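You operate a simulated robot arm through the tools that you are given. There is no shell and no other tool.

You are at the controls of a simulated robot arm. One attempt, no reset.

JOB
Take the plain grey relay out of the screw press.
Fine: dark blue knob to UP, carriage out, relay into the green relay tray, then push the empty carriage back in; the dark blue relays stay. Set down upright: plain grey relay.

The check looks at the end state, three seconds after you hand in, the way a careful person would. Anything else that was tipped, shoved, dropped, spilled or broken makes it a failure.

ROBOT AND FRAMES
A 7-joint arm with a two-finger parallel gripper, fixed in place. Base frame: the origin is at the foot of the arm, x ahead of it, y to its left, z up; the work surface is at about z = 0.78. Units: m, degrees, N and s.
With the tool pointing down near the work surface it reaches from about 0.34 to 0.74 m from the base axis. Its first joint turns from -115.0 to 115.0 degrees. Payload 3.91 kg.
Tool frame: the origin (TCP) lies between the finger pads and is the grasp point; the fingertips stand 0.03 m ahead of it; z points along the fingers, y is the line along which they close. Largest opening 0.11 m; finger width 0.02, thickness 0.01; the body of the gripper, 0.048 by 0.112 m, starts 0.055 m behind the TCP.
Orientation is that of the tool frame in the base frame, as [roll, pitch, yaw] about the fixed x, y, z axes, in that order (R = Rz(yaw) Ry(pitch) Rx(roll)). With the fingers straight down and closing along the base's y, the tool's x points along the base's -x, its y along +y and its z along -z.

CONTROLS
- The arm moves only by the tool arm_command. Its argument "steps" is text: rows parted by semicolons, each of 6 numbers parted by spaces: the shift along the tool's x, y, z in units of 250 mm (1.0 is 250 mm), then the turn, a rotation vector about the tool's x, y, z in units of 45 degrees (1.0 is 45 degrees). In form: tx ty tz wx wy wz; .... A call has 1 to 20 rows; each row is the pose to reach, as a shift and turn from the pose commanded when the call began, along the tool's axes at that moment. "gripper" is the finger opening in cm, from 0 to 11, set as the call begins (left out, the last holds). A call with a number of a shift or a turn outside -1 to 1 is refused whole. Rows are played at 5 a second. More than 0.05 m and 8.6 degrees between two rows, or a gripper value outside its range, and nothing of the call is played. Where a pose cannot be reached the arm comes as near as it can. A force on the tool above 90 N (or 10 N above the force at the start of the call, whichever is more), or a blocked arm, ends the call early, and 0.2 s more pass. Each finger travels about 0.108 m/s and halts on what it meets, pressing with about 37 N; the grip force reading is that of the motor and also rises with nothing between the fingers. The clock runs only during rows and for 0.2 s after the last one: add rows that repeat a pose to give the fingers time. It gives the time, the measured TCP pose, the force on the tool (base axes), the opening and the grip force at its end, in the units of the frame above (readings bear some noise), with the torque about the TCP (base axes, N m) and any sound that the robot's microphone picked up, and new pictures: "pictures" is both (left out), scene, wrist or none.
- Cameras (640 x 400 px; columns grow to the right, rows downward): "scene" is fixed at [0.4006, 0.4999, 1.5021]; the picture's right is [-0.96, 0.29, 0.00], its down [0.13, 0.42, -0.90] and it looks along [-0.26, -0.86, -0.44] (base axes); focal length 361 px, centre (320, 200). "wrist" rides on the gripper at [0.072, 0.017, -0.103] in the tool frame; the picture's right is [-0.23, 0.97, 0.00], its down [-0.76, -0.18, -0.62] and it looks along [-0.61, -0.14, 0.78] (tool axes); focal length 222 px, centre (320, 200). There is no depth. A picture from a camera that has moved, and an enlarged one, comes with that camera's place and axes in the base frame and with its lens.
- lift_body(by): slides the trunk up (or, below 0, down) by that many m; the arm rides with it, the base frame stays. It gives what a move gives, with no picture.
- inspect(camera, box): a new picture of the part [left, top, right, bottom] of that camera's present view, enlarged. The clock stands still meanwhile.
- sign_off(): hands the job in; it is judged then, once.

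Nothing tells you positions but the pictures and the camera data. Unless the task says otherwise, let go and move clear before handing in.

The tools are called after "Call:" by a JSON object that holds its "fn" and its "kwargs". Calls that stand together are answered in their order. arm_command: Moves the arm, as the interface text tells. Its arguments: {"type":"object","properties":{"steps":{"type":"string"},"gripper":{"type":"number"},"pictures":{"type":"string","enum":["both","scene","wrist","none"]}},"required":["steps"]} The other tools are called the same way: lift_body (by) slides the trunk up or down; inspect (camera, box) takes an enlarged picture of a part of a camera's view; sign_off () hands the job in.

At the start:

```text
time: 0.0
tool_pos: [0.0279, -0.4773, 1.1986]
tool_rot: [180.0, 0.0, -180.0]
wrist_force: [-0.7, 0.5, -0.9]
moment: [-0.01, -0.01, -0.02]
grip_width: 0.1101
grip_force: 0.0
trunk travel left (down, up): [-0.725, 0.265]
```

scene: 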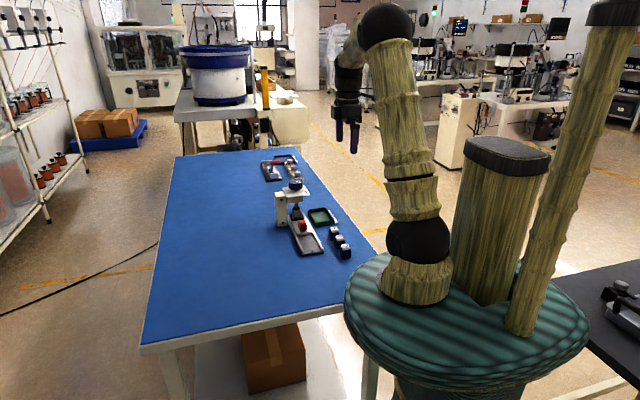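
wrist: 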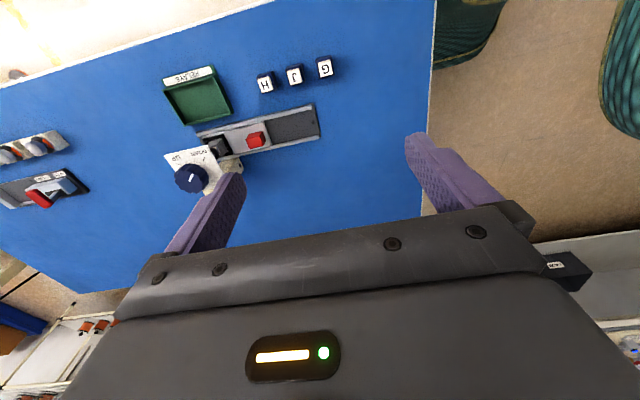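

I see a blue table with a press (dark blue knob on top, a carriage with a red knob on a rail), a green tray, and dark blue relays labelled H, J and G. I'll enlarge the views first.

Call:
{"fn": "inspect", "kwargs": {"camera": "scene", "box": [240, 140, 380, 270]}}

Call:
{"fn": "inspect", "kwargs": {"camera": "wrist", "box": [140, 50, 350, 210]}}

Call:
{"fn": "inspect", "kwargs": {"camera": "wrist", "box": [0, 120, 110, 220]}}

```text
3.08 times, centred on (310, 205) of scene
camera zoom: at [0.4006, 0.4999, 1.5021], right [-0.96, 0.29, 0.0], down [0.13, 0.42, -0.9], along [-0.26, -0.86, -0.44], focal length 1111 px, centre (351, 185)
```

zoom: 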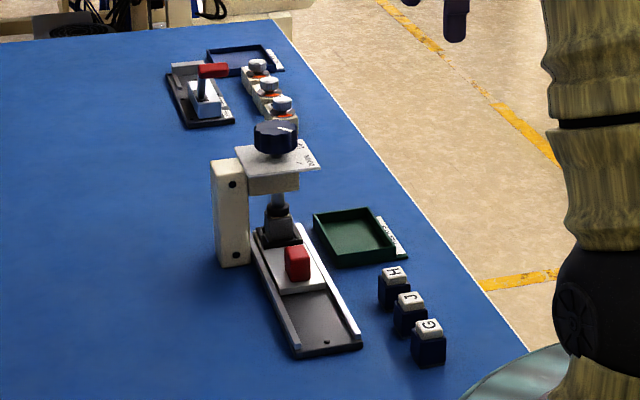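

```text
2.50 times, centred on (245, 130) of wrist
camera zoom: at [-0.0468, -0.4594, 1.3023], right [0.23, 0.97, 0.0], down [0.76, -0.18, 0.62], along [0.61, -0.14, -0.78], focal length 555 px, centre (508, 375)
```

zoom: 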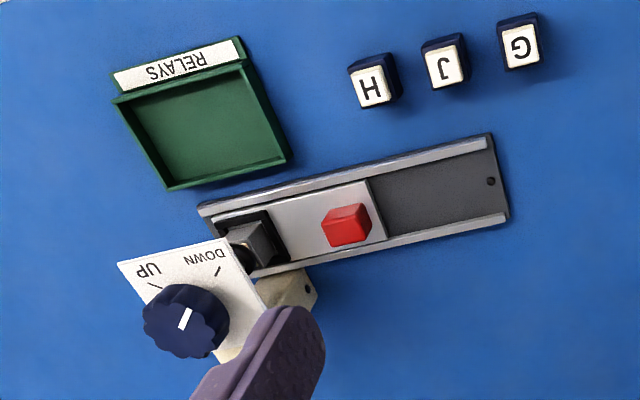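

```text
4.00 times, centred on (55, 170) of wrist
camera zoom: at [-0.0468, -0.4594, 1.3023], right [0.23, 0.97, 0.0], down [0.76, -0.18, 0.62], along [0.61, -0.14, -0.78], focal length 888 px, centre (1380, 320)
```

zoom: 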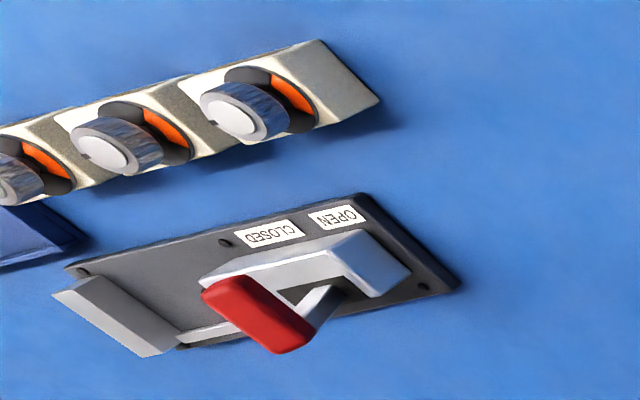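

The dark blue knob looks to be near (0.12, -0.75, 0.95), the carriage rail runs along y at x≈0.126, and the tray is near (0.02, -0.74). I'll move closer above the press for a better look.

Call:
{"fn": "arm_command", "kwargs": {"steps": "0.005 -0.135 0.046 0 0 0; 0.01 -0.27 0.092 0 0 0; 0.015 -0.405 0.138 0 0 0; 0.02 -0.54 0.184 0 0 0; 0.026 -0.675 0.23 0 0 0; 0.032 -0.81 0.276 0 0 0; 0.032 -0.81 0.276 0 0 0", "gripper": 11}}

```text
time: 1.6
tool_pos: [0.0188, -0.6732, 1.1283]
tool_rot: [179.9, 0.0, -179.9]
wrist_force: [0.5, -0.7, 0.2]
moment: [-0.01, -0.03, -0.02]
grip_width: 0.11
grip_force: 0.2
out of reach, approached as far as the arm can: row 6, 7
trunk travel left (down, up): [-0.725, 0.265]
camera wrist: at [-0.0553, -0.6565, 1.2311], right [0.23, 0.97, 0.0], down [0.76, -0.18, 0.62], along [0.61, -0.14, -0.78], focal length 222 px, centre (320, 200)
```

scene: 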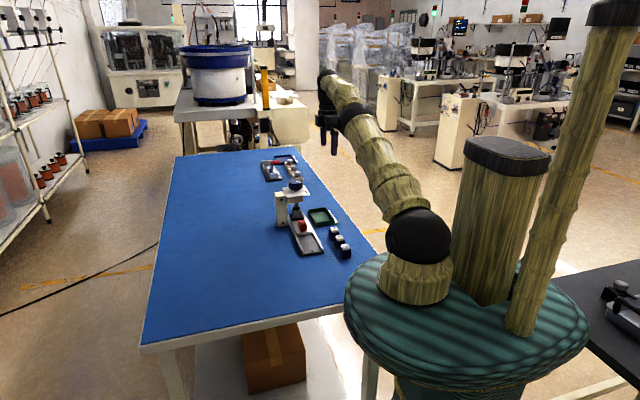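
wrist: 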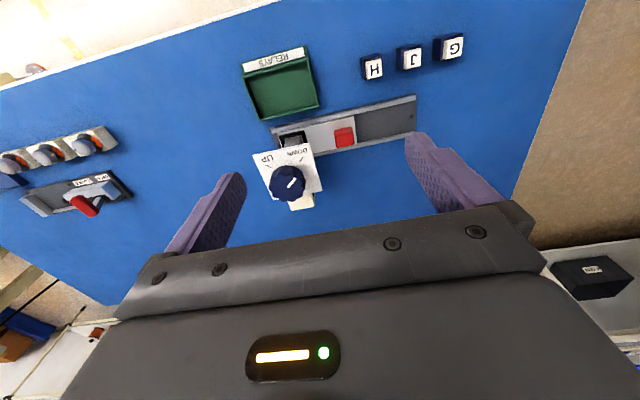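

The arm hit its reach limit at this height, so a lower tool or a raised trunk should give more reach. I'll look closely at the knob dial and the tray.

Call:
{"fn": "inspect", "kwargs": {"camera": "wrist", "box": [240, 130, 336, 215]}}

Call:
{"fn": "inspect", "kwargs": {"camera": "wrist", "box": [220, 20, 480, 190]}}

Call:
{"fn": "inspect", "kwargs": {"camera": "scene", "box": [270, 170, 330, 235]}}

```text
4.71 times, centred on (288, 172) of wrist
camera zoom: at [-0.0553, -0.6565, 1.2311], right [0.23, 0.97, 0.0], down [0.76, -0.18, 0.62], along [0.61, -0.14, -0.78], focal length 1045 px, centre (471, 329)
```

zoom: 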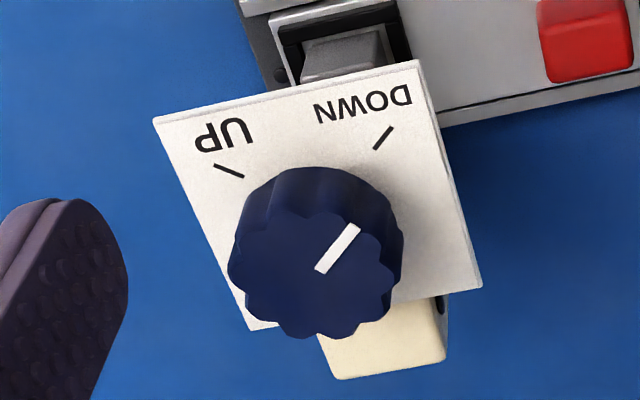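

```text
2.35 times, centred on (350, 105) of wrist
camera zoom: at [-0.0553, -0.6565, 1.2311], right [0.23, 0.97, 0.0], down [0.76, -0.18, 0.62], along [0.61, -0.14, -0.78], focal length 523 px, centre (249, 424)
```

zoom: 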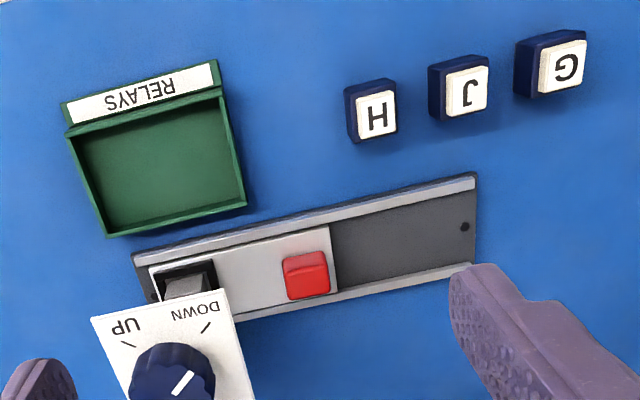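

```text
6.15 times, centred on (300, 202) of scene
camera zoom: at [0.4006, 0.4999, 1.5021], right [-0.96, 0.29, 0.0], down [0.13, 0.42, -0.9], along [-0.26, -0.86, -0.44], focal length 2222 px, centre (443, 185)
```

zoom: 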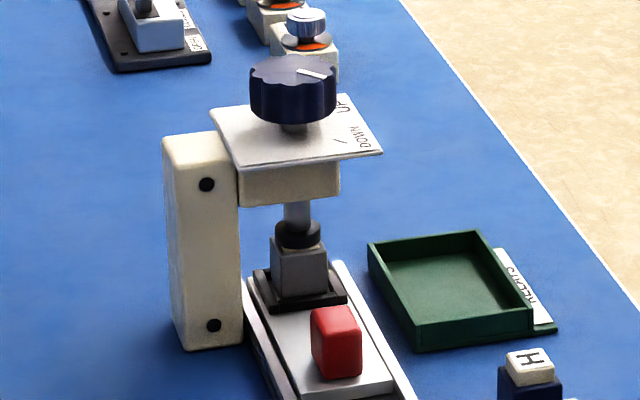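

The pointer is on DOWN (about 130° in base) and UP lies at about 230°, so the knob needs about +100° around vertical. Its centre is about (0.125, -0.750), with its top at z≈0.956. Next I'll test reach at a lower height, staying clear of everything.

Call:
{"fn": "arm_command", "kwargs": {"steps": "0 0 0.12 0 0 0; 0 0 0.24 0 0 0; 0 0 0.36 0 0 0; 0 0 0.4 0 0 0; 0 -0.1 0.4 0 0 0; 0 -0.2 0.4 0 0 0; 0 -0.3 0.4 0 0 0; 0 -0.3 0.4 0 0 0"}}

```text
time: 3.4
tool_pos: [0.0184, -0.697, 1.0269]
tool_rot: [-180.0, -0.1, 180.0]
wrist_force: [0.0, 0.1, 0.5]
moment: [-0.01, -0.01, 0.01]
grip_width: 0.11
grip_force: 0.0
out of reach, approached as far as the arm can: row 6, 7, 8
trunk travel left (down, up): [-0.725, 0.265]
camera wrist: at [-0.0546, -0.6798, 1.1305], right [0.23, 0.97, 0.0], down [0.76, -0.18, 0.62], along [0.61, -0.14, -0.78], focal length 222 px, centre (320, 200)
```

scene: 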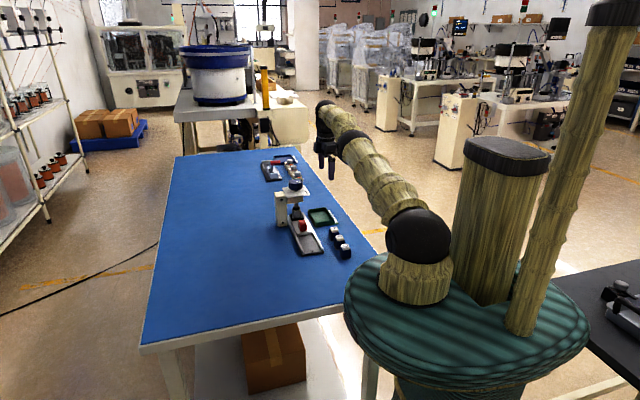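
wrist: 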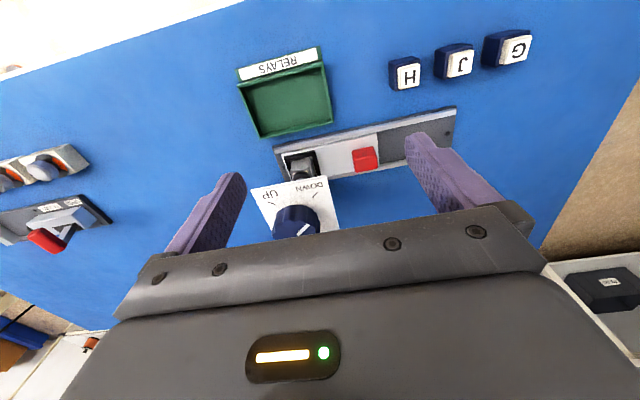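

The reach is tight and improves as the tool gets lower. I'll probe the limit at knob height, over open space beside the press.

Call:
{"fn": "arm_command", "kwargs": {"steps": "0 0.04 0.1 0 0 0; 0 0.04 0.25 0 0 0; 0 0.04 0.35 0 0 0; 0 -0.06 0.35 0 0 0; 0 -0.16 0.35 0 0 0; 0 -0.26 0.35 0 0 0; 0 -0.26 0.35 0 0 0", "pictures": "scene"}}

```text
time: 5.0
tool_pos: [0.0224, -0.7033, 0.9384]
tool_rot: [180.0, -0.1, -180.0]
wrist_force: [-0.3, -0.1, -0.2]
moment: [0.0, 0.0, -0.02]
grip_width: 0.11
grip_force: 0.1
out of reach, approached as far as the arm can: row 4, 5, 6, 7
trunk travel left (down, up): [-0.725, 0.265]
```

scene: 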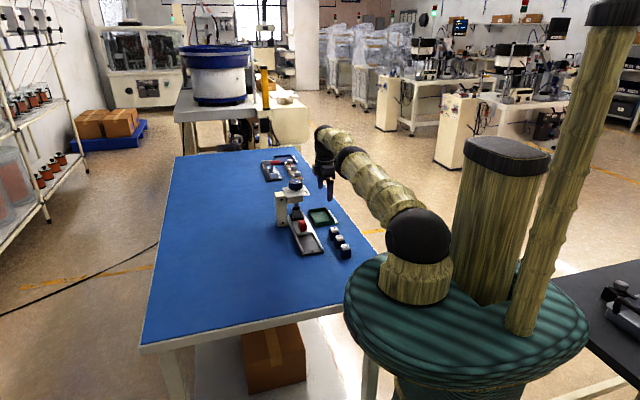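

With a vertical tool the reach tops out near 0.705 m in this orientation. I'll back up a little, raise, and turn the tool 90° to its natural yaw (tool x toward the base) to see whether that helps.

Call:
{"fn": "arm_command", "kwargs": {"steps": "0 0.16 -0.1 0 0 0; 0 0.2 -0.25 0 0 0; 0 0.2 -0.35 0 0 0.16; 0 0.2 -0.35 0 0 0.33; 0 0.2 -0.35 0 0 0.5; 0 0.2 -0.35 0 0 0.67; 0 0.2 -0.35 0 0 0.84; 0 0.2 -0.35 0 0 1; 0 0.2 -0.35 0 0 1", "pictures": "none"}}

Call:
{"fn": "arm_command", "kwargs": {"steps": "0 0 0 0 0 0.16; 0 0 0 0 0 0.33; 0 0 0 0 0 0.5; 0 0 0 0 0 0.67; 0 0 0 0 0 0.84; 0 0 0 0 0 1; 0 0 0 0 0 1"}}

```text
time: 7.0
tool_pos: [0.0227, -0.6532, 1.0277]
tool_rot: [-180.0, 0.0, 134.8]
wrist_force: [-0.1, -0.4, -0.5]
moment: [-0.03, 0.02, 0.02]
grip_width: 0.1099
grip_force: 0.1
trunk travel left (down, up): [-0.725, 0.265]
```

```text
time: 8.6
tool_pos: [0.021, -0.6545, 1.0275]
tool_rot: [180.0, -0.1, 89.8]
wrist_force: [1.5, -0.3, 0.5]
moment: [0.0, 0.03, -0.01]
grip_width: 0.1101
grip_force: 0.0
trunk travel left (down, up): [-0.725, 0.265]
camera wrist: at [0.0382, -0.581, 1.1307], right [0.97, -0.23, 0.0], down [-0.18, -0.76, 0.62], along [-0.14, -0.61, -0.78], focal length 222 px, centre (320, 200)
```

scene: 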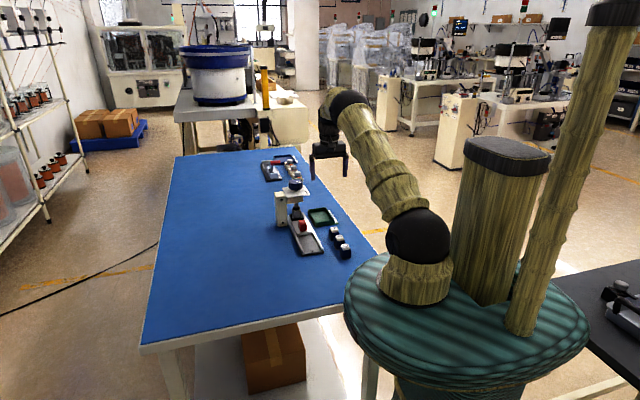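
wrist: 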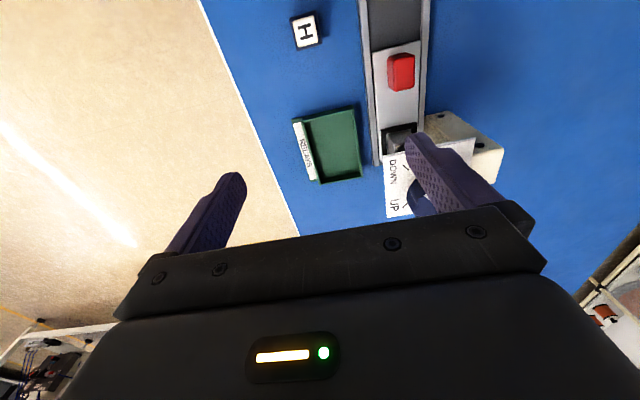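

Now the tool's x points to base +y and its y to base +x. I'll probe reach again in this yaw.

Call:
{"fn": "arm_command", "kwargs": {"steps": "-0.1 0 0.05 0 0 0; -0.2 0 0.1 0 0 0; -0.3 0 0.1 0 0 0; -0.4 0 0.1 0 0 0; -0.46 0 0.1 0 0 0; -0.46 0 0.1 0 0 0", "pictures": "none"}}

```text
time: 10.0
tool_pos: [0.0252, -0.7003, 0.9994]
tool_rot: [180.0, 0.1, 90.0]
wrist_force: [-0.1, 0.0, 0.7]
moment: [-0.01, 0.02, 0.03]
grip_width: 0.1098
grip_force: 0.1
out of reach, approached as far as the arm can: row 2, 3, 4, 5, 6
trunk travel left (down, up): [-0.725, 0.265]
```

Yaw makes no difference, so the knob at about 0.76 m radius needs the tool leaned outward. Leaning about the finger-closing axis keeps the pads vertical. I'll tilt 25° and check.

Call:
{"fn": "arm_command", "kwargs": {"steps": "0.12 0 -0.06 0 0 0; 0.24 0 -0.12 0 0 0; 0.24 0 -0.12 0 -0.14 0; 0.24 0 -0.12 0 -0.28 0; 0.24 0 -0.12 0 -0.42 0; 0.24 0 -0.12 0 -0.5556 0; 0.24 0 -0.12 0 -0.5556 0"}}

```text
time: 11.6
tool_pos: [0.0243, -0.643, 1.0283]
tool_rot: [180.0, 25.0, 90.0]
wrist_force: [-0.1, -0.4, 0.4]
moment: [0.01, 0.0, -0.02]
grip_width: 0.1101
grip_force: 0.1
trunk travel left (down, up): [-0.725, 0.265]
camera wrist: at [0.0407, -0.5318, 1.0918], right [0.97, -0.21, 0.1], down [-0.18, -0.43, 0.89], along [-0.14, -0.88, -0.45], focal length 222 px, centre (320, 200)
```

scene: 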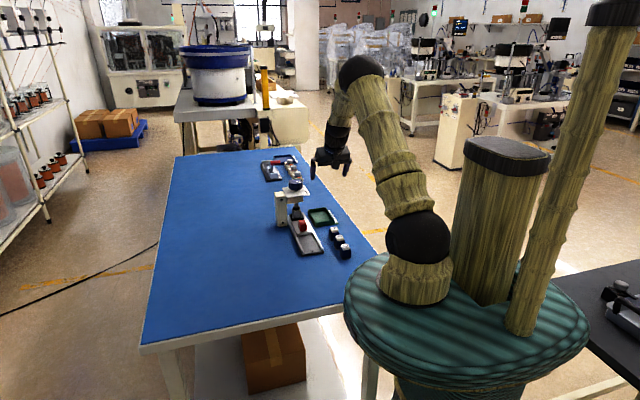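
wrist: 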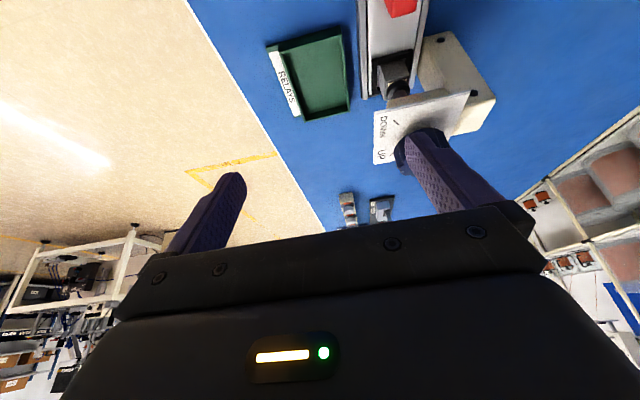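

The tilt frees up plenty of reach. Now I'll move to about 7 cm above the knob.

Call:
{"fn": "arm_command", "kwargs": {"steps": "-0.098 0.101 0.043 0 0 0; -0.196 0.202 0.087 0 0 0; -0.293 0.303 0.13 0 0 0; -0.391 0.404 0.174 0 0 0; -0.391 0.404 0.174 0 0 0"}}

Call:
{"fn": "inspect", "kwargs": {"camera": "scene", "box": [260, 150, 350, 240]}}

```text
time: 12.8
tool_pos: [0.1269, -0.7477, 1.0312]
tool_rot: [-180.0, 25.0, 89.9]
wrist_force: [-0.6, 0.4, 0.3]
moment: [-0.01, 0.05, -0.01]
grip_width: 0.1101
grip_force: 0.0
trunk travel left (down, up): [-0.725, 0.265]
camera wrist: at [0.1418, -0.6379, 1.0934], right [0.97, -0.21, 0.1], down [-0.18, -0.43, 0.89], along [-0.14, -0.88, -0.45], focal length 222 px, centre (320, 200)
```

scene: 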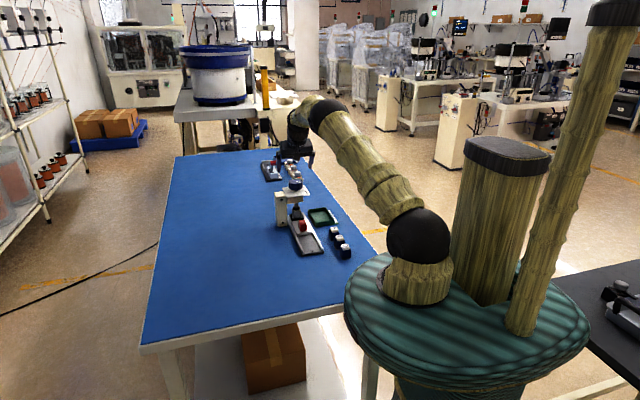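
wrist: 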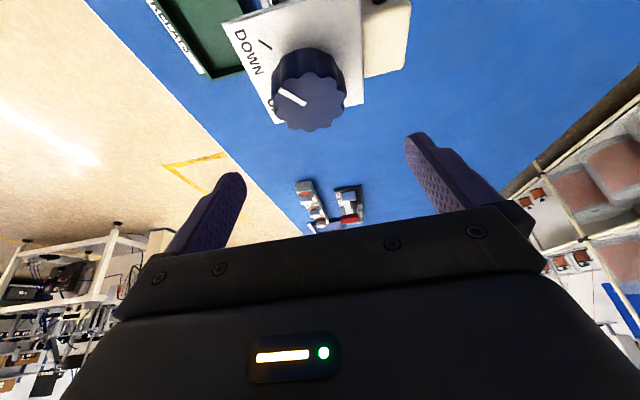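

```text
4.44 times, centred on (305, 195) of scene
camera zoom: at [0.4006, 0.4999, 1.5021], right [-0.96, 0.29, 0.0], down [0.13, 0.42, -0.9], along [-0.26, -0.86, -0.44], focal length 1605 px, centre (387, 222)
```

zoom: 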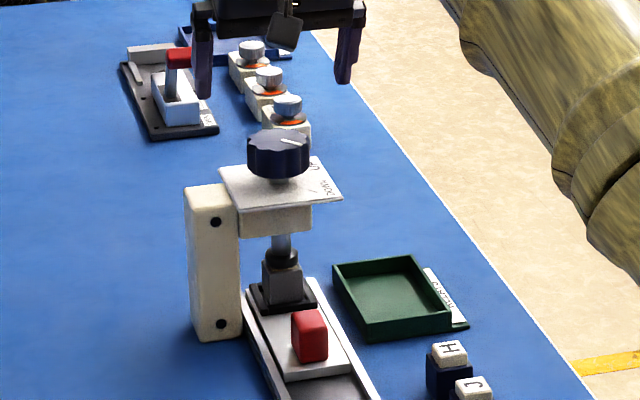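

The knob sits almost exactly below the tool, at about (0.124, -0.750). I'll yaw back 24° for turning room, then descend around the knob with the fingers open.

Call:
{"fn": "arm_command", "kwargs": {"steps": "0 -0.004 0 0.075 0 0.161; 0 -0.008 0 0.15 0 0.322; -0.007 -0.008 0.003 0.2254 0 0.4834; 0.033 -0.008 0.09 0.2254 0 0.4834; 0.073 -0.008 0.175 0.2254 0 0.4834; 0.107 -0.008 0.248 0.2254 0 0.4834; 0.107 -0.008 0.248 0.2254 0 0.4834"}}

Call:
{"fn": "inspect", "kwargs": {"camera": "scene", "box": [265, 150, 335, 230]}}

```text
time: 14.4
tool_pos: [0.124, -0.7498, 0.9623]
tool_rot: [180.0, 25.0, 66.0]
wrist_force: [-0.2, 0.6, 0.6]
moment: [0.01, -0.01, 0.01]
grip_width: 0.1101
grip_force: 0.1
trunk travel left (down, up): [-0.725, 0.265]
camera wrist: at [0.1824, -0.6569, 1.0254], right [0.81, -0.58, 0.1], down [-0.34, -0.32, 0.89], along [-0.49, -0.75, -0.45], focal length 222 px, centre (320, 200)
```

scene: 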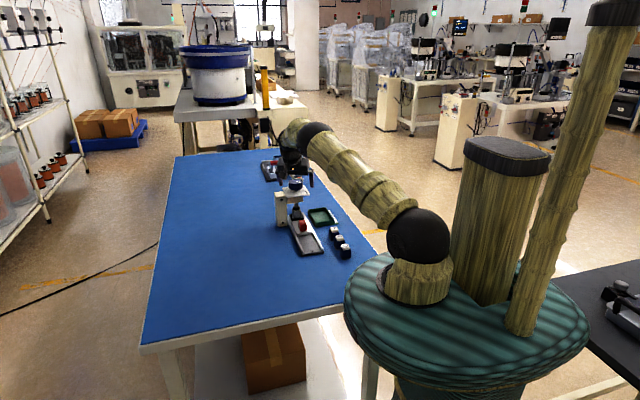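
wrist: 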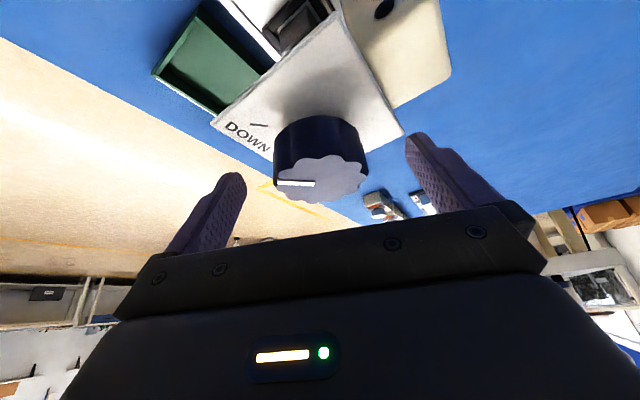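

```text
5.00 times, centred on (300, 190) of scene
camera zoom: at [0.4006, 0.4999, 1.5021], right [-0.96, 0.29, 0.0], down [0.13, 0.42, -0.9], along [-0.26, -0.86, -0.44], focal length 1805 px, centre (420, 250)
```

zoom: 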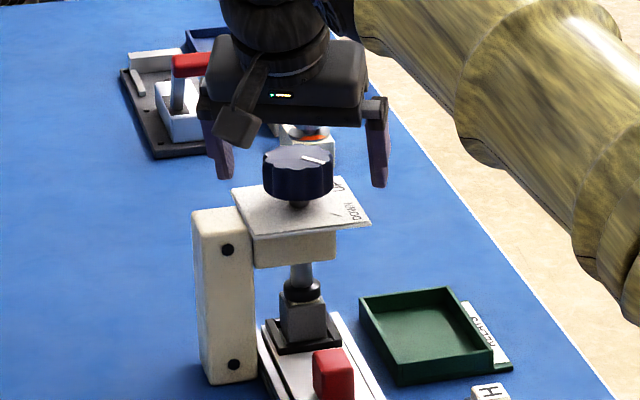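

The knob is centred between the fingers. I'll close on it.

Call:
{"fn": "arm_command", "kwargs": {"steps": "0 0 0 0 0 0; 0 0 0 0 0 0; 0 0 0 0 0 0; 0 0 0 0 0 0", "gripper": 0}}

```text
time: 15.4
tool_pos: [0.1245, -0.751, 0.9627]
tool_rot: [180.0, 25.0, 66.1]
wrist_force: [4.5, -2.2, 0.1]
moment: [-0.12, -0.62, -0.04]
grip_width: 0.0546
grip_force: 45.2
trunk travel left (down, up): [-0.725, 0.265]
camera wrist: at [0.1834, -0.6573, 1.0255], right [0.81, -0.58, 0.1], down [-0.34, -0.32, 0.89], along [-0.49, -0.75, -0.45], focal length 222 px, centre (320, 200)
```

scene: 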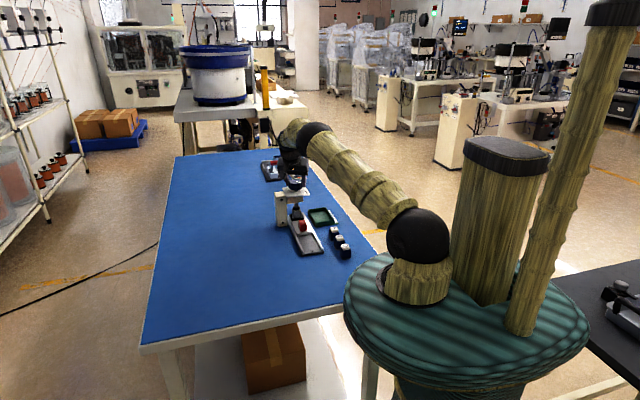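
wrist: 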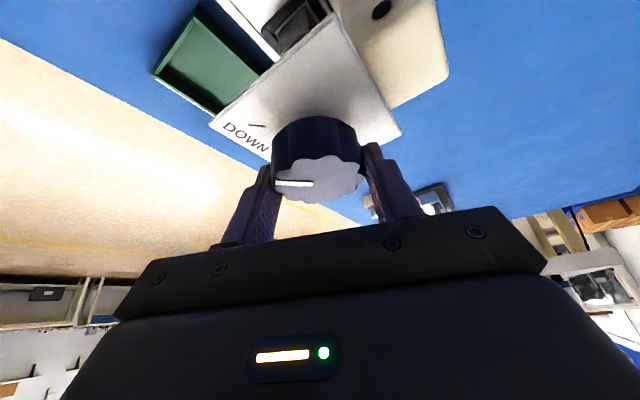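

I have a firm grip on the knob (5.5 cm). Now I'll turn it +48° about vertical.

Call:
{"fn": "arm_command", "kwargs": {"steps": "0 0 0 -0.0751 0 -0.1611; 0 0 0 -0.1503 0 -0.3222; 0 0 0 -0.2254 0 -0.4834; 0 0 0 -0.3005 0 -0.6445; 0 0 0 -0.3757 0 -0.8056; 0 0 0 -0.4508 0 -0.9667; 0 0 0 -0.4508 0 -0.9667"}}

```text
time: 17.0
tool_pos: [0.125, -0.7515, 0.9623]
tool_rot: [-179.9, 24.8, 114.0]
wrist_force: [8.6, -2.5, -1.2]
moment: [-0.3, -0.01, 0.02]
grip_width: 0.0546
grip_force: 45.2
trunk travel left (down, up): [-0.725, 0.265]
camera wrist: at [0.0949, -0.6437, 1.0258], right [0.97, 0.21, 0.1], down [0.01, -0.46, 0.89], along [0.23, -0.86, -0.45], focal length 222 px, centre (320, 200)
```

scene: 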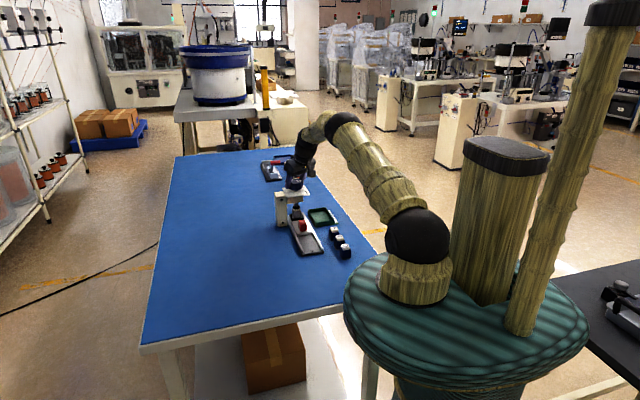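
wrist: 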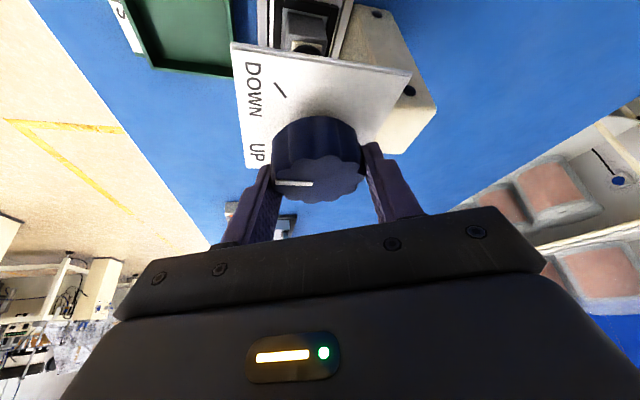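

The knob follows without slipping. I'll open, swing back 50°, and re-grip for the rest.

Call:
{"fn": "arm_command", "kwargs": {"steps": "0 0 0 0 0 0; 0 0 0 0 0 0; 0 0 0 0 0 0; 0 0 0 0.0751 0 0.1611; 0 0 0 0.1503 0 0.3222; 0 0 0 0.2254 0 0.4834; 0 0 0 0.3005 0 0.6445; 0 0 0 0.3757 0 0.8056; 0 0 0 0.4602 0 0.987; 0 0 0 0.4602 0 0.987", "gripper": 10}}

Call:
{"fn": "inspect", "kwargs": {"camera": "wrist", "box": [200, 80, 420, 220]}}

```text
refused: row 9 steps farther than a row can; nothing moved
```

```text
2.86 times, centred on (310, 150) of wrist
camera zoom: at [0.0949, -0.6437, 1.0258], right [0.97, 0.21, 0.1], down [0.01, -0.46, 0.89], along [0.23, -0.86, -0.45], focal length 635 px, centre (349, 343)
```

zoom: 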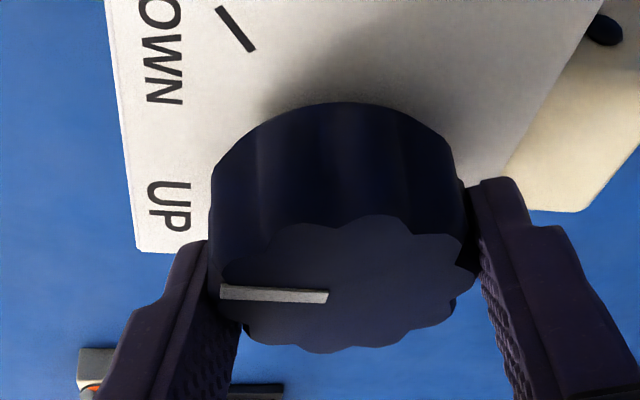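

One row was slightly too large, so I'll re-send with smaller increments.

Call:
{"fn": "arm_command", "kwargs": {"steps": "0 0 0 0 0 0; 0 0 0 0 0 0; 0 0 0 0 0 0; 0 0 0 0.0751 0 0.1611; 0 0 0 0.1503 0 0.3222; 0 0 0 0.2254 0 0.4834; 0 0 0 0.3005 0 0.6445; 0 0 0 0.3757 0 0.8056; 0 0 0 0.42 0 0.9; 0 0 0 0.4602 0 0.987; 0 0 0 0.4602 0 0.987", "gripper": 10}}

Call:
{"fn": "inspect", "kwargs": {"camera": "wrist", "box": [200, 80, 420, 220]}}

```text
time: 19.4
tool_pos: [0.124, -0.7499, 0.9644]
tool_rot: [-180.0, 25.0, 64.9]
wrist_force: [0.4, 0.0, -1.1]
moment: [-0.02, 0.0, -0.01]
grip_width: 0.0998
grip_force: 0.0
trunk travel left (down, up): [-0.725, 0.265]
camera wrist: at [0.1843, -0.658, 1.0265], right [0.79, -0.6, 0.1], down [-0.34, -0.31, 0.89], along [-0.5, -0.74, -0.45], focal length 222 px, centre (320, 200)
```

scene: 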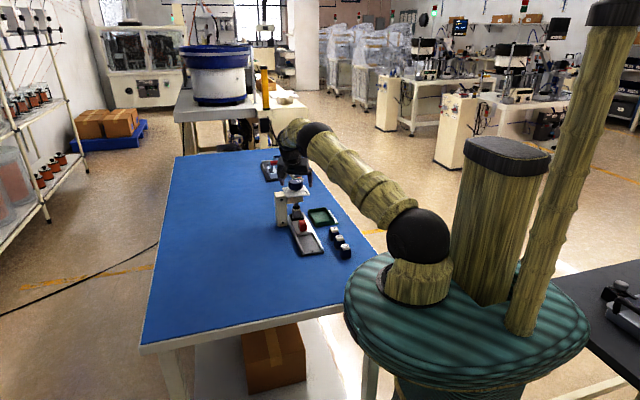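
wrist: 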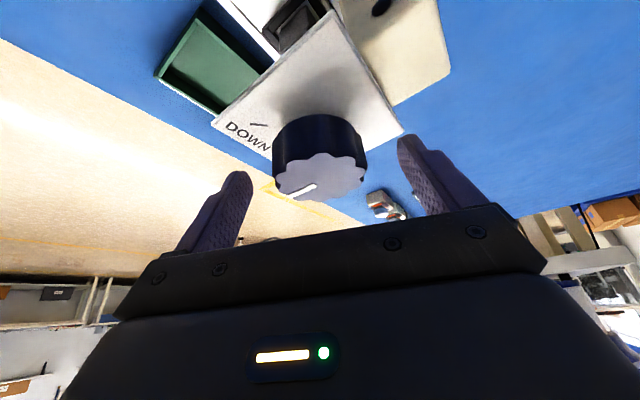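

```text
2.86 times, centred on (310, 150) of wrist
camera zoom: at [0.1843, -0.658, 1.0265], right [0.79, -0.6, 0.1], down [-0.34, -0.31, 0.89], along [-0.5, -0.74, -0.45], focal length 635 px, centre (349, 343)
```

zoom: 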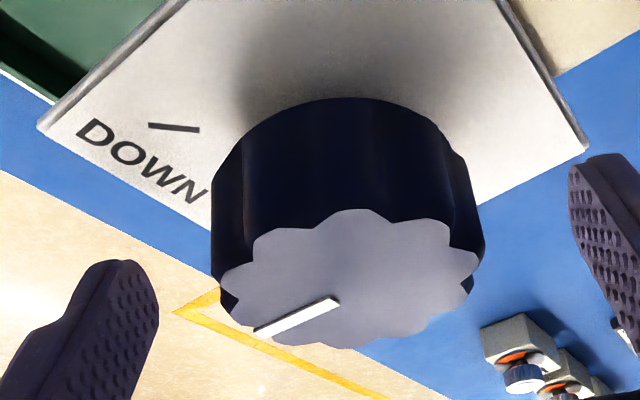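

The pointer reads about 172° in base, so roughly 58° remain. I'll re-grip and turn 48° more.

Call:
{"fn": "arm_command", "kwargs": {"steps": "0 0 0 0 0 0; 0 0 0 0 0 0; 0 0 0 0 0 0; 0 0 0 0 0 0; 0 0 0 -0.0751 0 -0.1611; 0 0 0 -0.1503 0 -0.3222; 0 0 0 -0.2254 0 -0.4834; 0 0 0 -0.3005 0 -0.6445; 0 0 0 -0.3757 0 -0.8056; 0 0 0 -0.4508 0 -0.9667; 0 0 0 -0.4508 0 -0.9667", "gripper": 0}}

Call:
{"fn": "inspect", "kwargs": {"camera": "wrist", "box": [200, 80, 420, 220]}}

Call:
{"fn": "inspect", "kwargs": {"camera": "scene", "box": [265, 150, 335, 230]}}

```text
time: 21.8
tool_pos: [0.1248, -0.7505, 0.964]
tool_rot: [180.0, 25.0, 113.1]
wrist_force: [10.2, -3.2, 3.5]
moment: [-0.13, -0.17, 0.08]
grip_width: 0.0546
grip_force: 44.6
trunk travel left (down, up): [-0.725, 0.265]
camera wrist: at [0.0966, -0.643, 1.0265], right [0.98, 0.19, 0.1], down [0.0, -0.46, 0.89], along [0.22, -0.87, -0.45], focal length 222 px, centre (320, 200)
```

scene: 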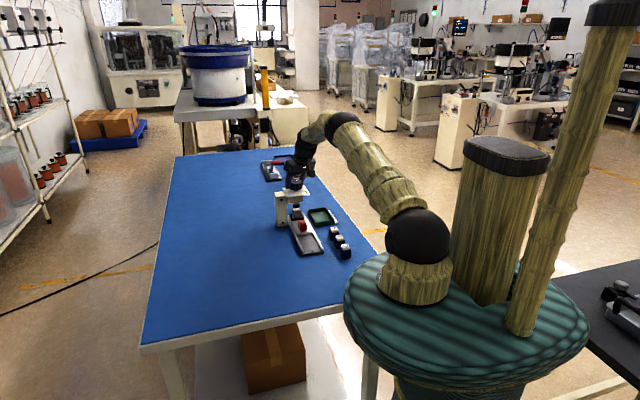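
wrist: 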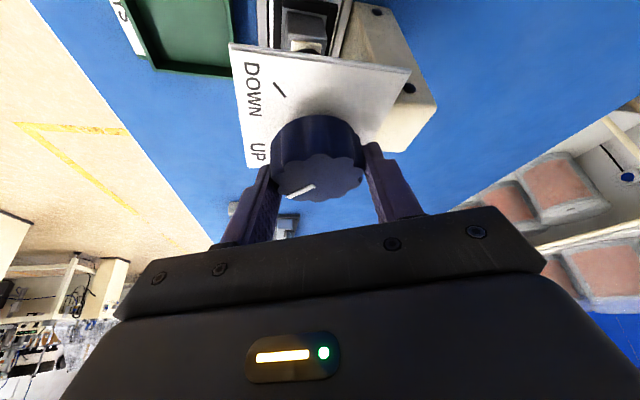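

```text
2.86 times, centred on (310, 150) of wrist
camera zoom: at [0.0966, -0.643, 1.0265], right [0.98, 0.19, 0.1], down [0.0, -0.46, 0.89], along [0.22, -0.87, -0.45], focal length 635 px, centre (349, 343)
```

zoom: 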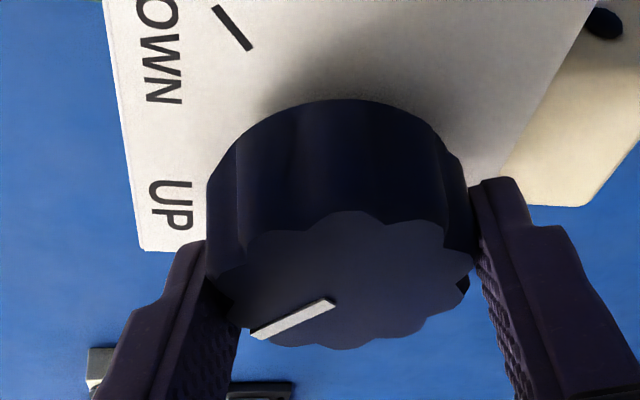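

```text
5.00 times, centred on (300, 190) of scene
camera zoom: at [0.4006, 0.4999, 1.5021], right [-0.96, 0.29, 0.0], down [0.13, 0.42, -0.9], along [-0.26, -0.86, -0.44], focal length 1805 px, centre (420, 250)
```

zoom: 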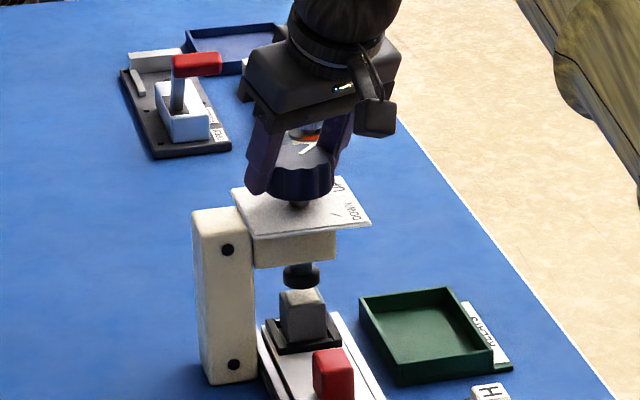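

The spindle has visibly lifted off the relay, and the pointer is at about 221°. I'll turn 10° more, then release and check.

Call:
{"fn": "arm_command", "kwargs": {"steps": "0 0 0 -0.047 0 -0.1007; 0 0 0 -0.0939 0 -0.2014; 0 0 0 -0.0939 0 -0.2014", "pictures": "wrist"}}

Call:
{"fn": "inspect", "kwargs": {"camera": "wrist", "box": [200, 80, 420, 220]}}

```text
time: 22.6
tool_pos: [0.1251, -0.7503, 0.9626]
tool_rot: [-179.9, 25.0, 123.2]
wrist_force: [7.0, 2.9, 3.0]
moment: [0.49, 0.06, -0.97]
grip_width: 0.0554
grip_force: 44.6
trunk travel left (down, up): [-0.725, 0.265]
camera wrist: at [0.078, -0.6484, 1.0265], right [0.93, 0.36, 0.1], down [0.08, -0.46, 0.89], along [0.36, -0.81, -0.45], focal length 222 px, centre (320, 200)
```

wrist: 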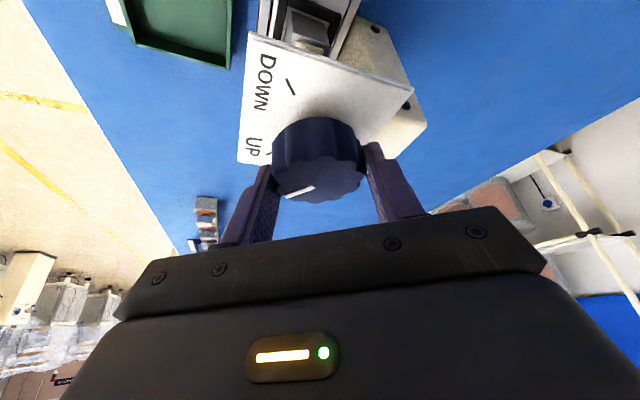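

```text
2.86 times, centred on (310, 150) of wrist
camera zoom: at [0.078, -0.6484, 1.0265], right [0.93, 0.36, 0.1], down [0.08, -0.46, 0.89], along [0.36, -0.81, -0.45], focal length 635 px, centre (349, 343)
```

zoom: 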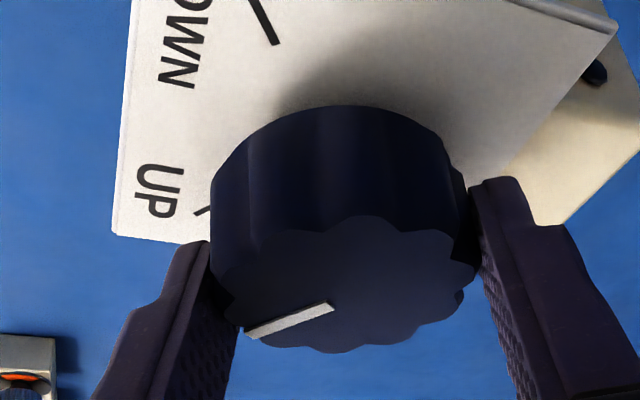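

The torque rose to about 1 N·m, which suggests the UP end stop. I'll release, rise, and check the dial.

Call:
{"fn": "arm_command", "kwargs": {"steps": "0 0 0 0 0 0; 0 0 0 0 0 0; 0 0 0 0 0 0; 0 0 0 0 0 0; -0.07 0 -0.15 0 0 0; -0.135 0 -0.29 0 0 0; -0.135 0 -0.29 0 0 0", "gripper": 11}}

Call:
{"fn": "inspect", "kwargs": {"camera": "scene", "box": [265, 150, 335, 230]}}

Call:
{"fn": "inspect", "kwargs": {"camera": "wrist", "box": [200, 0, 420, 140]}}

```text
time: 24.2
tool_pos: [0.1247, -0.749, 1.0435]
tool_rot: [180.0, 25.0, 123.0]
wrist_force: [0.4, -0.2, -0.7]
moment: [-0.01, -0.01, 0.03]
grip_width: 0.1101
grip_force: 0.1
trunk travel left (down, up): [-0.725, 0.265]
camera wrist: at [0.0776, -0.6492, 1.1061], right [0.93, 0.36, 0.1], down [0.08, -0.46, 0.89], along [0.36, -0.82, -0.45], focal length 222 px, centre (320, 200)
```

scene: 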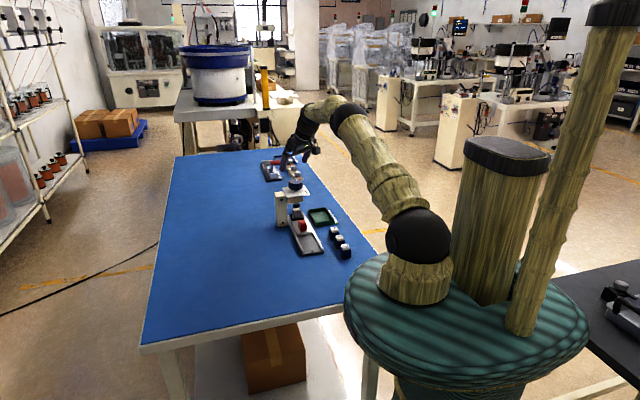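
wrist: 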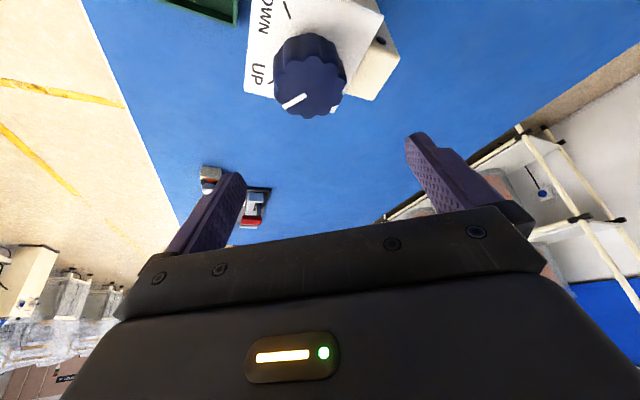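

```text
5.00 times, centred on (300, 190) of scene
camera zoom: at [0.4006, 0.4999, 1.5021], right [-0.96, 0.29, 0.0], down [0.13, 0.42, -0.9], along [-0.26, -0.86, -0.44], focal length 1805 px, centre (420, 250)
```

zoom: 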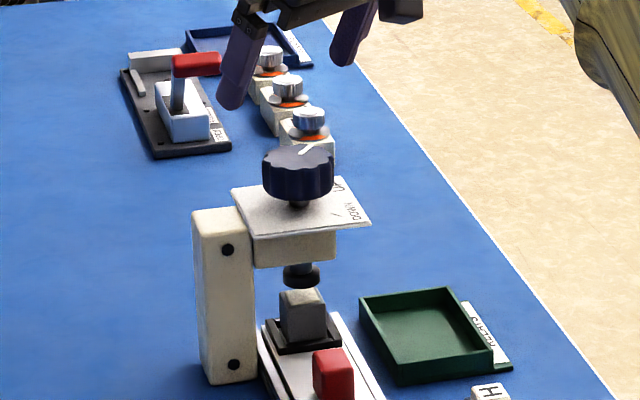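

```text
2.86 times, centred on (310, 70) of wrist
camera zoom: at [0.0776, -0.6492, 1.1061], right [0.93, 0.36, 0.1], down [0.08, -0.46, 0.89], along [0.36, -0.82, -0.45], focal length 635 px, centre (349, 571)
```

zoom: 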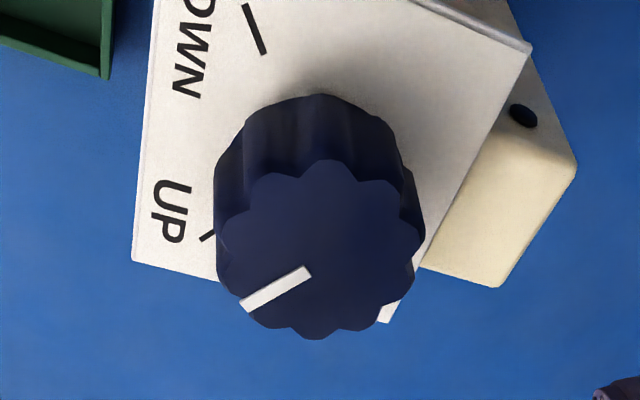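

The knob pointer now lines up with UP (about 228°) and the spindle is raised off the relay. Next I'll back off, return the tool to vertical, and get a good view of the handle, relay and tray.

Call:
{"fn": "arm_command", "kwargs": {"steps": "0.122 0.087 -0.057 0.062 0 0.1329; 0.243 0.174 -0.114 0.124 0 0.2658; 0.365 0.262 -0.17 0.186 0 0.3988; 0.486 0.349 -0.227 0.248 0 0.5317; 0.608 0.436 -0.284 0.3099 0 0.6646; 0.608 0.436 -0.284 0.3099 0 0.6646", "pictures": "none"}}

Call:
{"fn": "arm_command", "kwargs": {"steps": "0 0 0 0 0.14 0; 0 0 0 0 0.28 0; 0 0 0 0 0.42 0; 0 0 0 0 0.5556 0; 0 0 0 0 0.5556 0"}}

Call:
{"fn": "inspect", "kwargs": {"camera": "wrist", "box": [180, 20, 500, 220]}}

```text
time: 25.6
tool_pos: [0.1227, -0.5504, 1.0426]
tool_rot: [179.9, 25.1, 89.9]
wrist_force: [0.3, 0.5, 0.0]
moment: [0.0, -0.02, -0.01]
grip_width: 0.1098
grip_force: 0.1
trunk travel left (down, up): [-0.725, 0.265]
```

```text
time: 26.8
tool_pos: [0.1229, -0.5509, 1.0432]
tool_rot: [-180.0, 0.0, 90.0]
wrist_force: [-1.3, 0.6, 0.2]
moment: [0.05, 0.0, 0.02]
grip_width: 0.1096
grip_force: 0.1
trunk travel left (down, up): [-0.725, 0.265]
camera wrist: at [0.1395, -0.4776, 1.1468], right [0.97, -0.23, 0.0], down [-0.18, -0.76, 0.62], along [-0.14, -0.61, -0.78], focal length 222 px, centre (320, 200)
```

scene: 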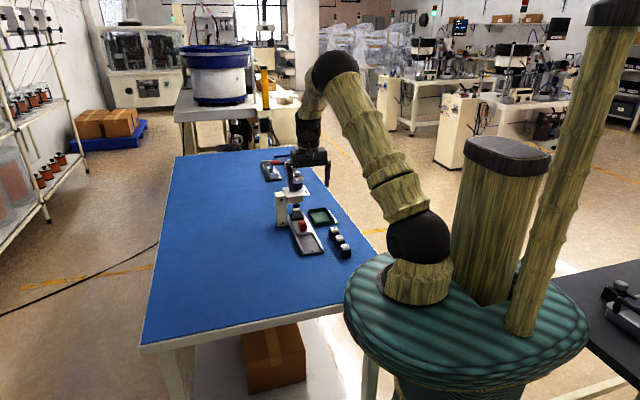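
wrist: 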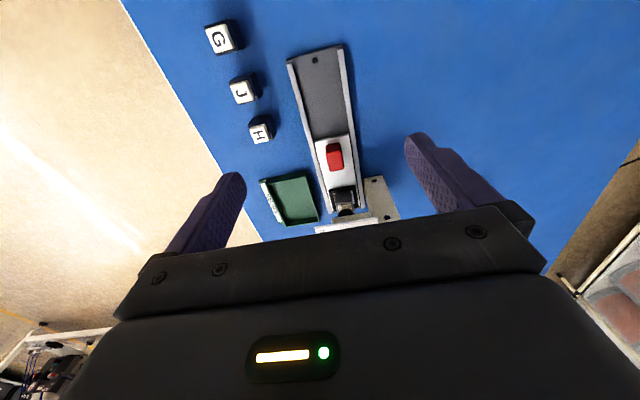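

```text
2.00 times, centred on (340, 120) of wrist
camera zoom: at [0.1395, -0.4776, 1.1468], right [0.97, -0.23, 0.0], down [-0.18, -0.76, 0.62], along [-0.14, -0.61, -0.78], focal length 444 px, centre (280, 360)
```

zoom: 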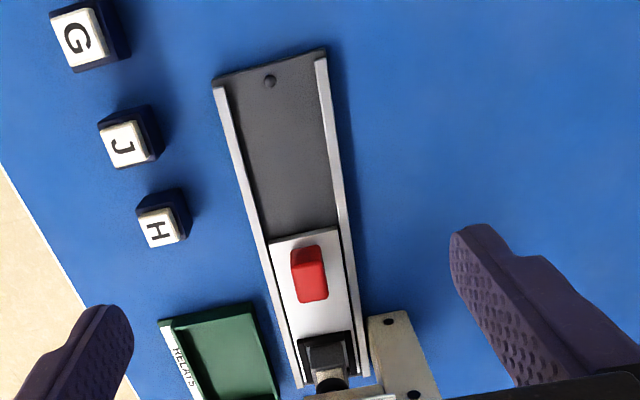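

The red handle is at about x=0.126, y=-0.650, top z≈0.84, and the carriage's outer edge is at y≈-0.628 with the rail ending at y≈-0.507. I'll move over the handle and descend.

Call:
{"fn": "arm_command", "kwargs": {"steps": "-0.1 0.003 0.12 0 0 0; -0.2 0.006 0.24 0 0 0; -0.3 0.009 0.36 0 0 0; -0.396 0.012 0.48 0 0 0; -0.396 0.012 0.6 0 0 0; -0.396 0.012 0.72 0 0 0; -0.396 0.012 0.72 0 0 0", "gripper": 6}}

Call:
{"fn": "inspect", "kwargs": {"camera": "scene", "box": [260, 160, 350, 250]}}

Call:
{"fn": "inspect", "kwargs": {"camera": "wrist", "box": [200, 60, 440, 220]}}

```text
time: 28.4
tool_pos: [0.1252, -0.651, 0.865]
tool_rot: [-180.0, -0.1, 90.0]
wrist_force: [0.5, -0.4, -0.1]
moment: [0.0, -0.01, -0.01]
grip_width: 0.0598
grip_force: 0.1
trunk travel left (down, up): [-0.725, 0.265]
camera wrist: at [0.1414, -0.5772, 0.9673], right [0.97, -0.23, 0.0], down [-0.18, -0.76, 0.62], along [-0.14, -0.61, -0.78], focal length 222 px, centre (320, 200)
```

scene: 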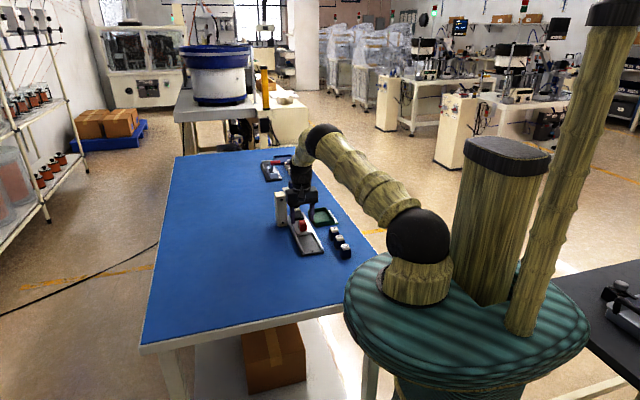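
wrist: 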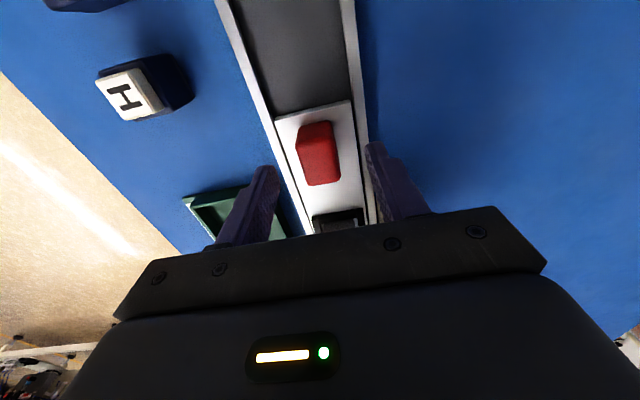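

```text
4.44 times, centred on (305, 205) of scene
camera zoom: at [0.4006, 0.4999, 1.5021], right [-0.96, 0.29, 0.0], down [0.13, 0.42, -0.9], along [-0.26, -0.86, -0.44], focal length 1605 px, centre (387, 178)
```

zoom: 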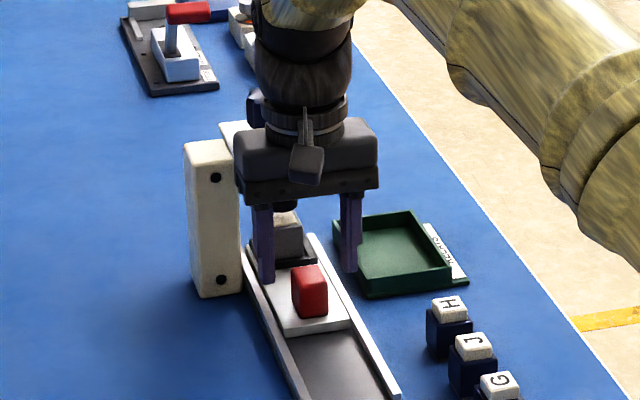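

```text
2.50 times, centred on (320, 140) of wrist
camera zoom: at [0.1414, -0.5772, 0.9673], right [0.97, -0.23, 0.0], down [-0.18, -0.76, 0.62], along [-0.14, -0.61, -0.78], focal length 555 px, centre (320, 350)
```

zoom: 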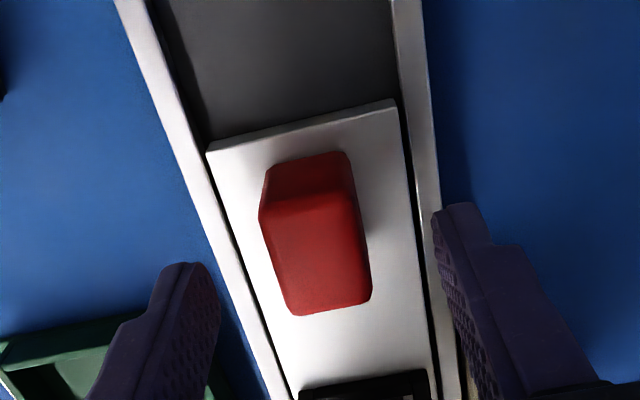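

The fingers straddle the handle well. I'll narrow the opening, descend the last 2.3 cm, and close.

Call:
{"fn": "arm_command", "kwargs": {"steps": "0 0 0 0 0 0; 0 0 0.045 0 0 0; 0 0 0.09 0 0 0; 0 0 0.09 0 0 0", "gripper": 4.5, "pictures": "none"}}

Call:
{"fn": "arm_command", "kwargs": {"steps": "0 0 0 0 0 0; 0 0 0 0 0 0; 0 0 0 0 0 0", "gripper": 0}}

```text
time: 29.4
tool_pos: [0.1256, -0.6497, 0.8414]
tool_rot: [-180.0, 0.0, 89.9]
wrist_force: [0.0, -0.2, 0.9]
moment: [0.03, -0.01, 0.0]
grip_width: 0.0448
grip_force: 0.0
trunk travel left (down, up): [-0.725, 0.265]
```

```text
time: 30.2
tool_pos: [0.1253, -0.6495, 0.8407]
tool_rot: [-180.0, 0.0, 89.9]
wrist_force: [-5.9, 1.0, -1.0]
moment: [-0.19, 0.17, 0.19]
grip_width: 0.0259
grip_force: 45.1
trunk travel left (down, up): [-0.725, 0.265]
camera wrist: at [0.1409, -0.5768, 0.9442], right [0.97, -0.23, 0.0], down [-0.18, -0.76, 0.62], along [-0.14, -0.61, -0.78], focal length 222 px, centre (320, 200)
```

scene: 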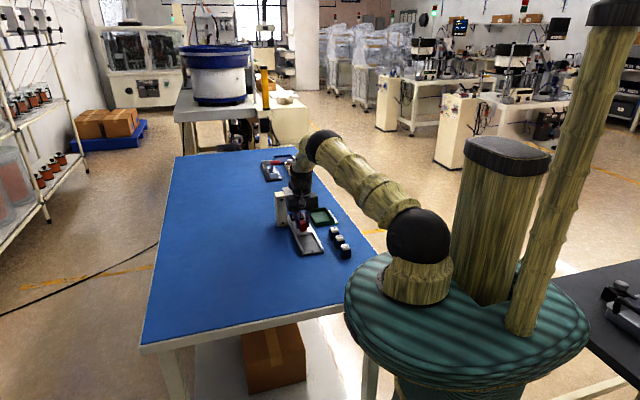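
wrist: 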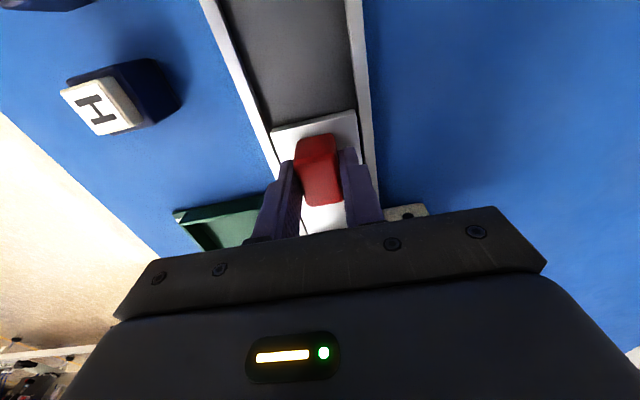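

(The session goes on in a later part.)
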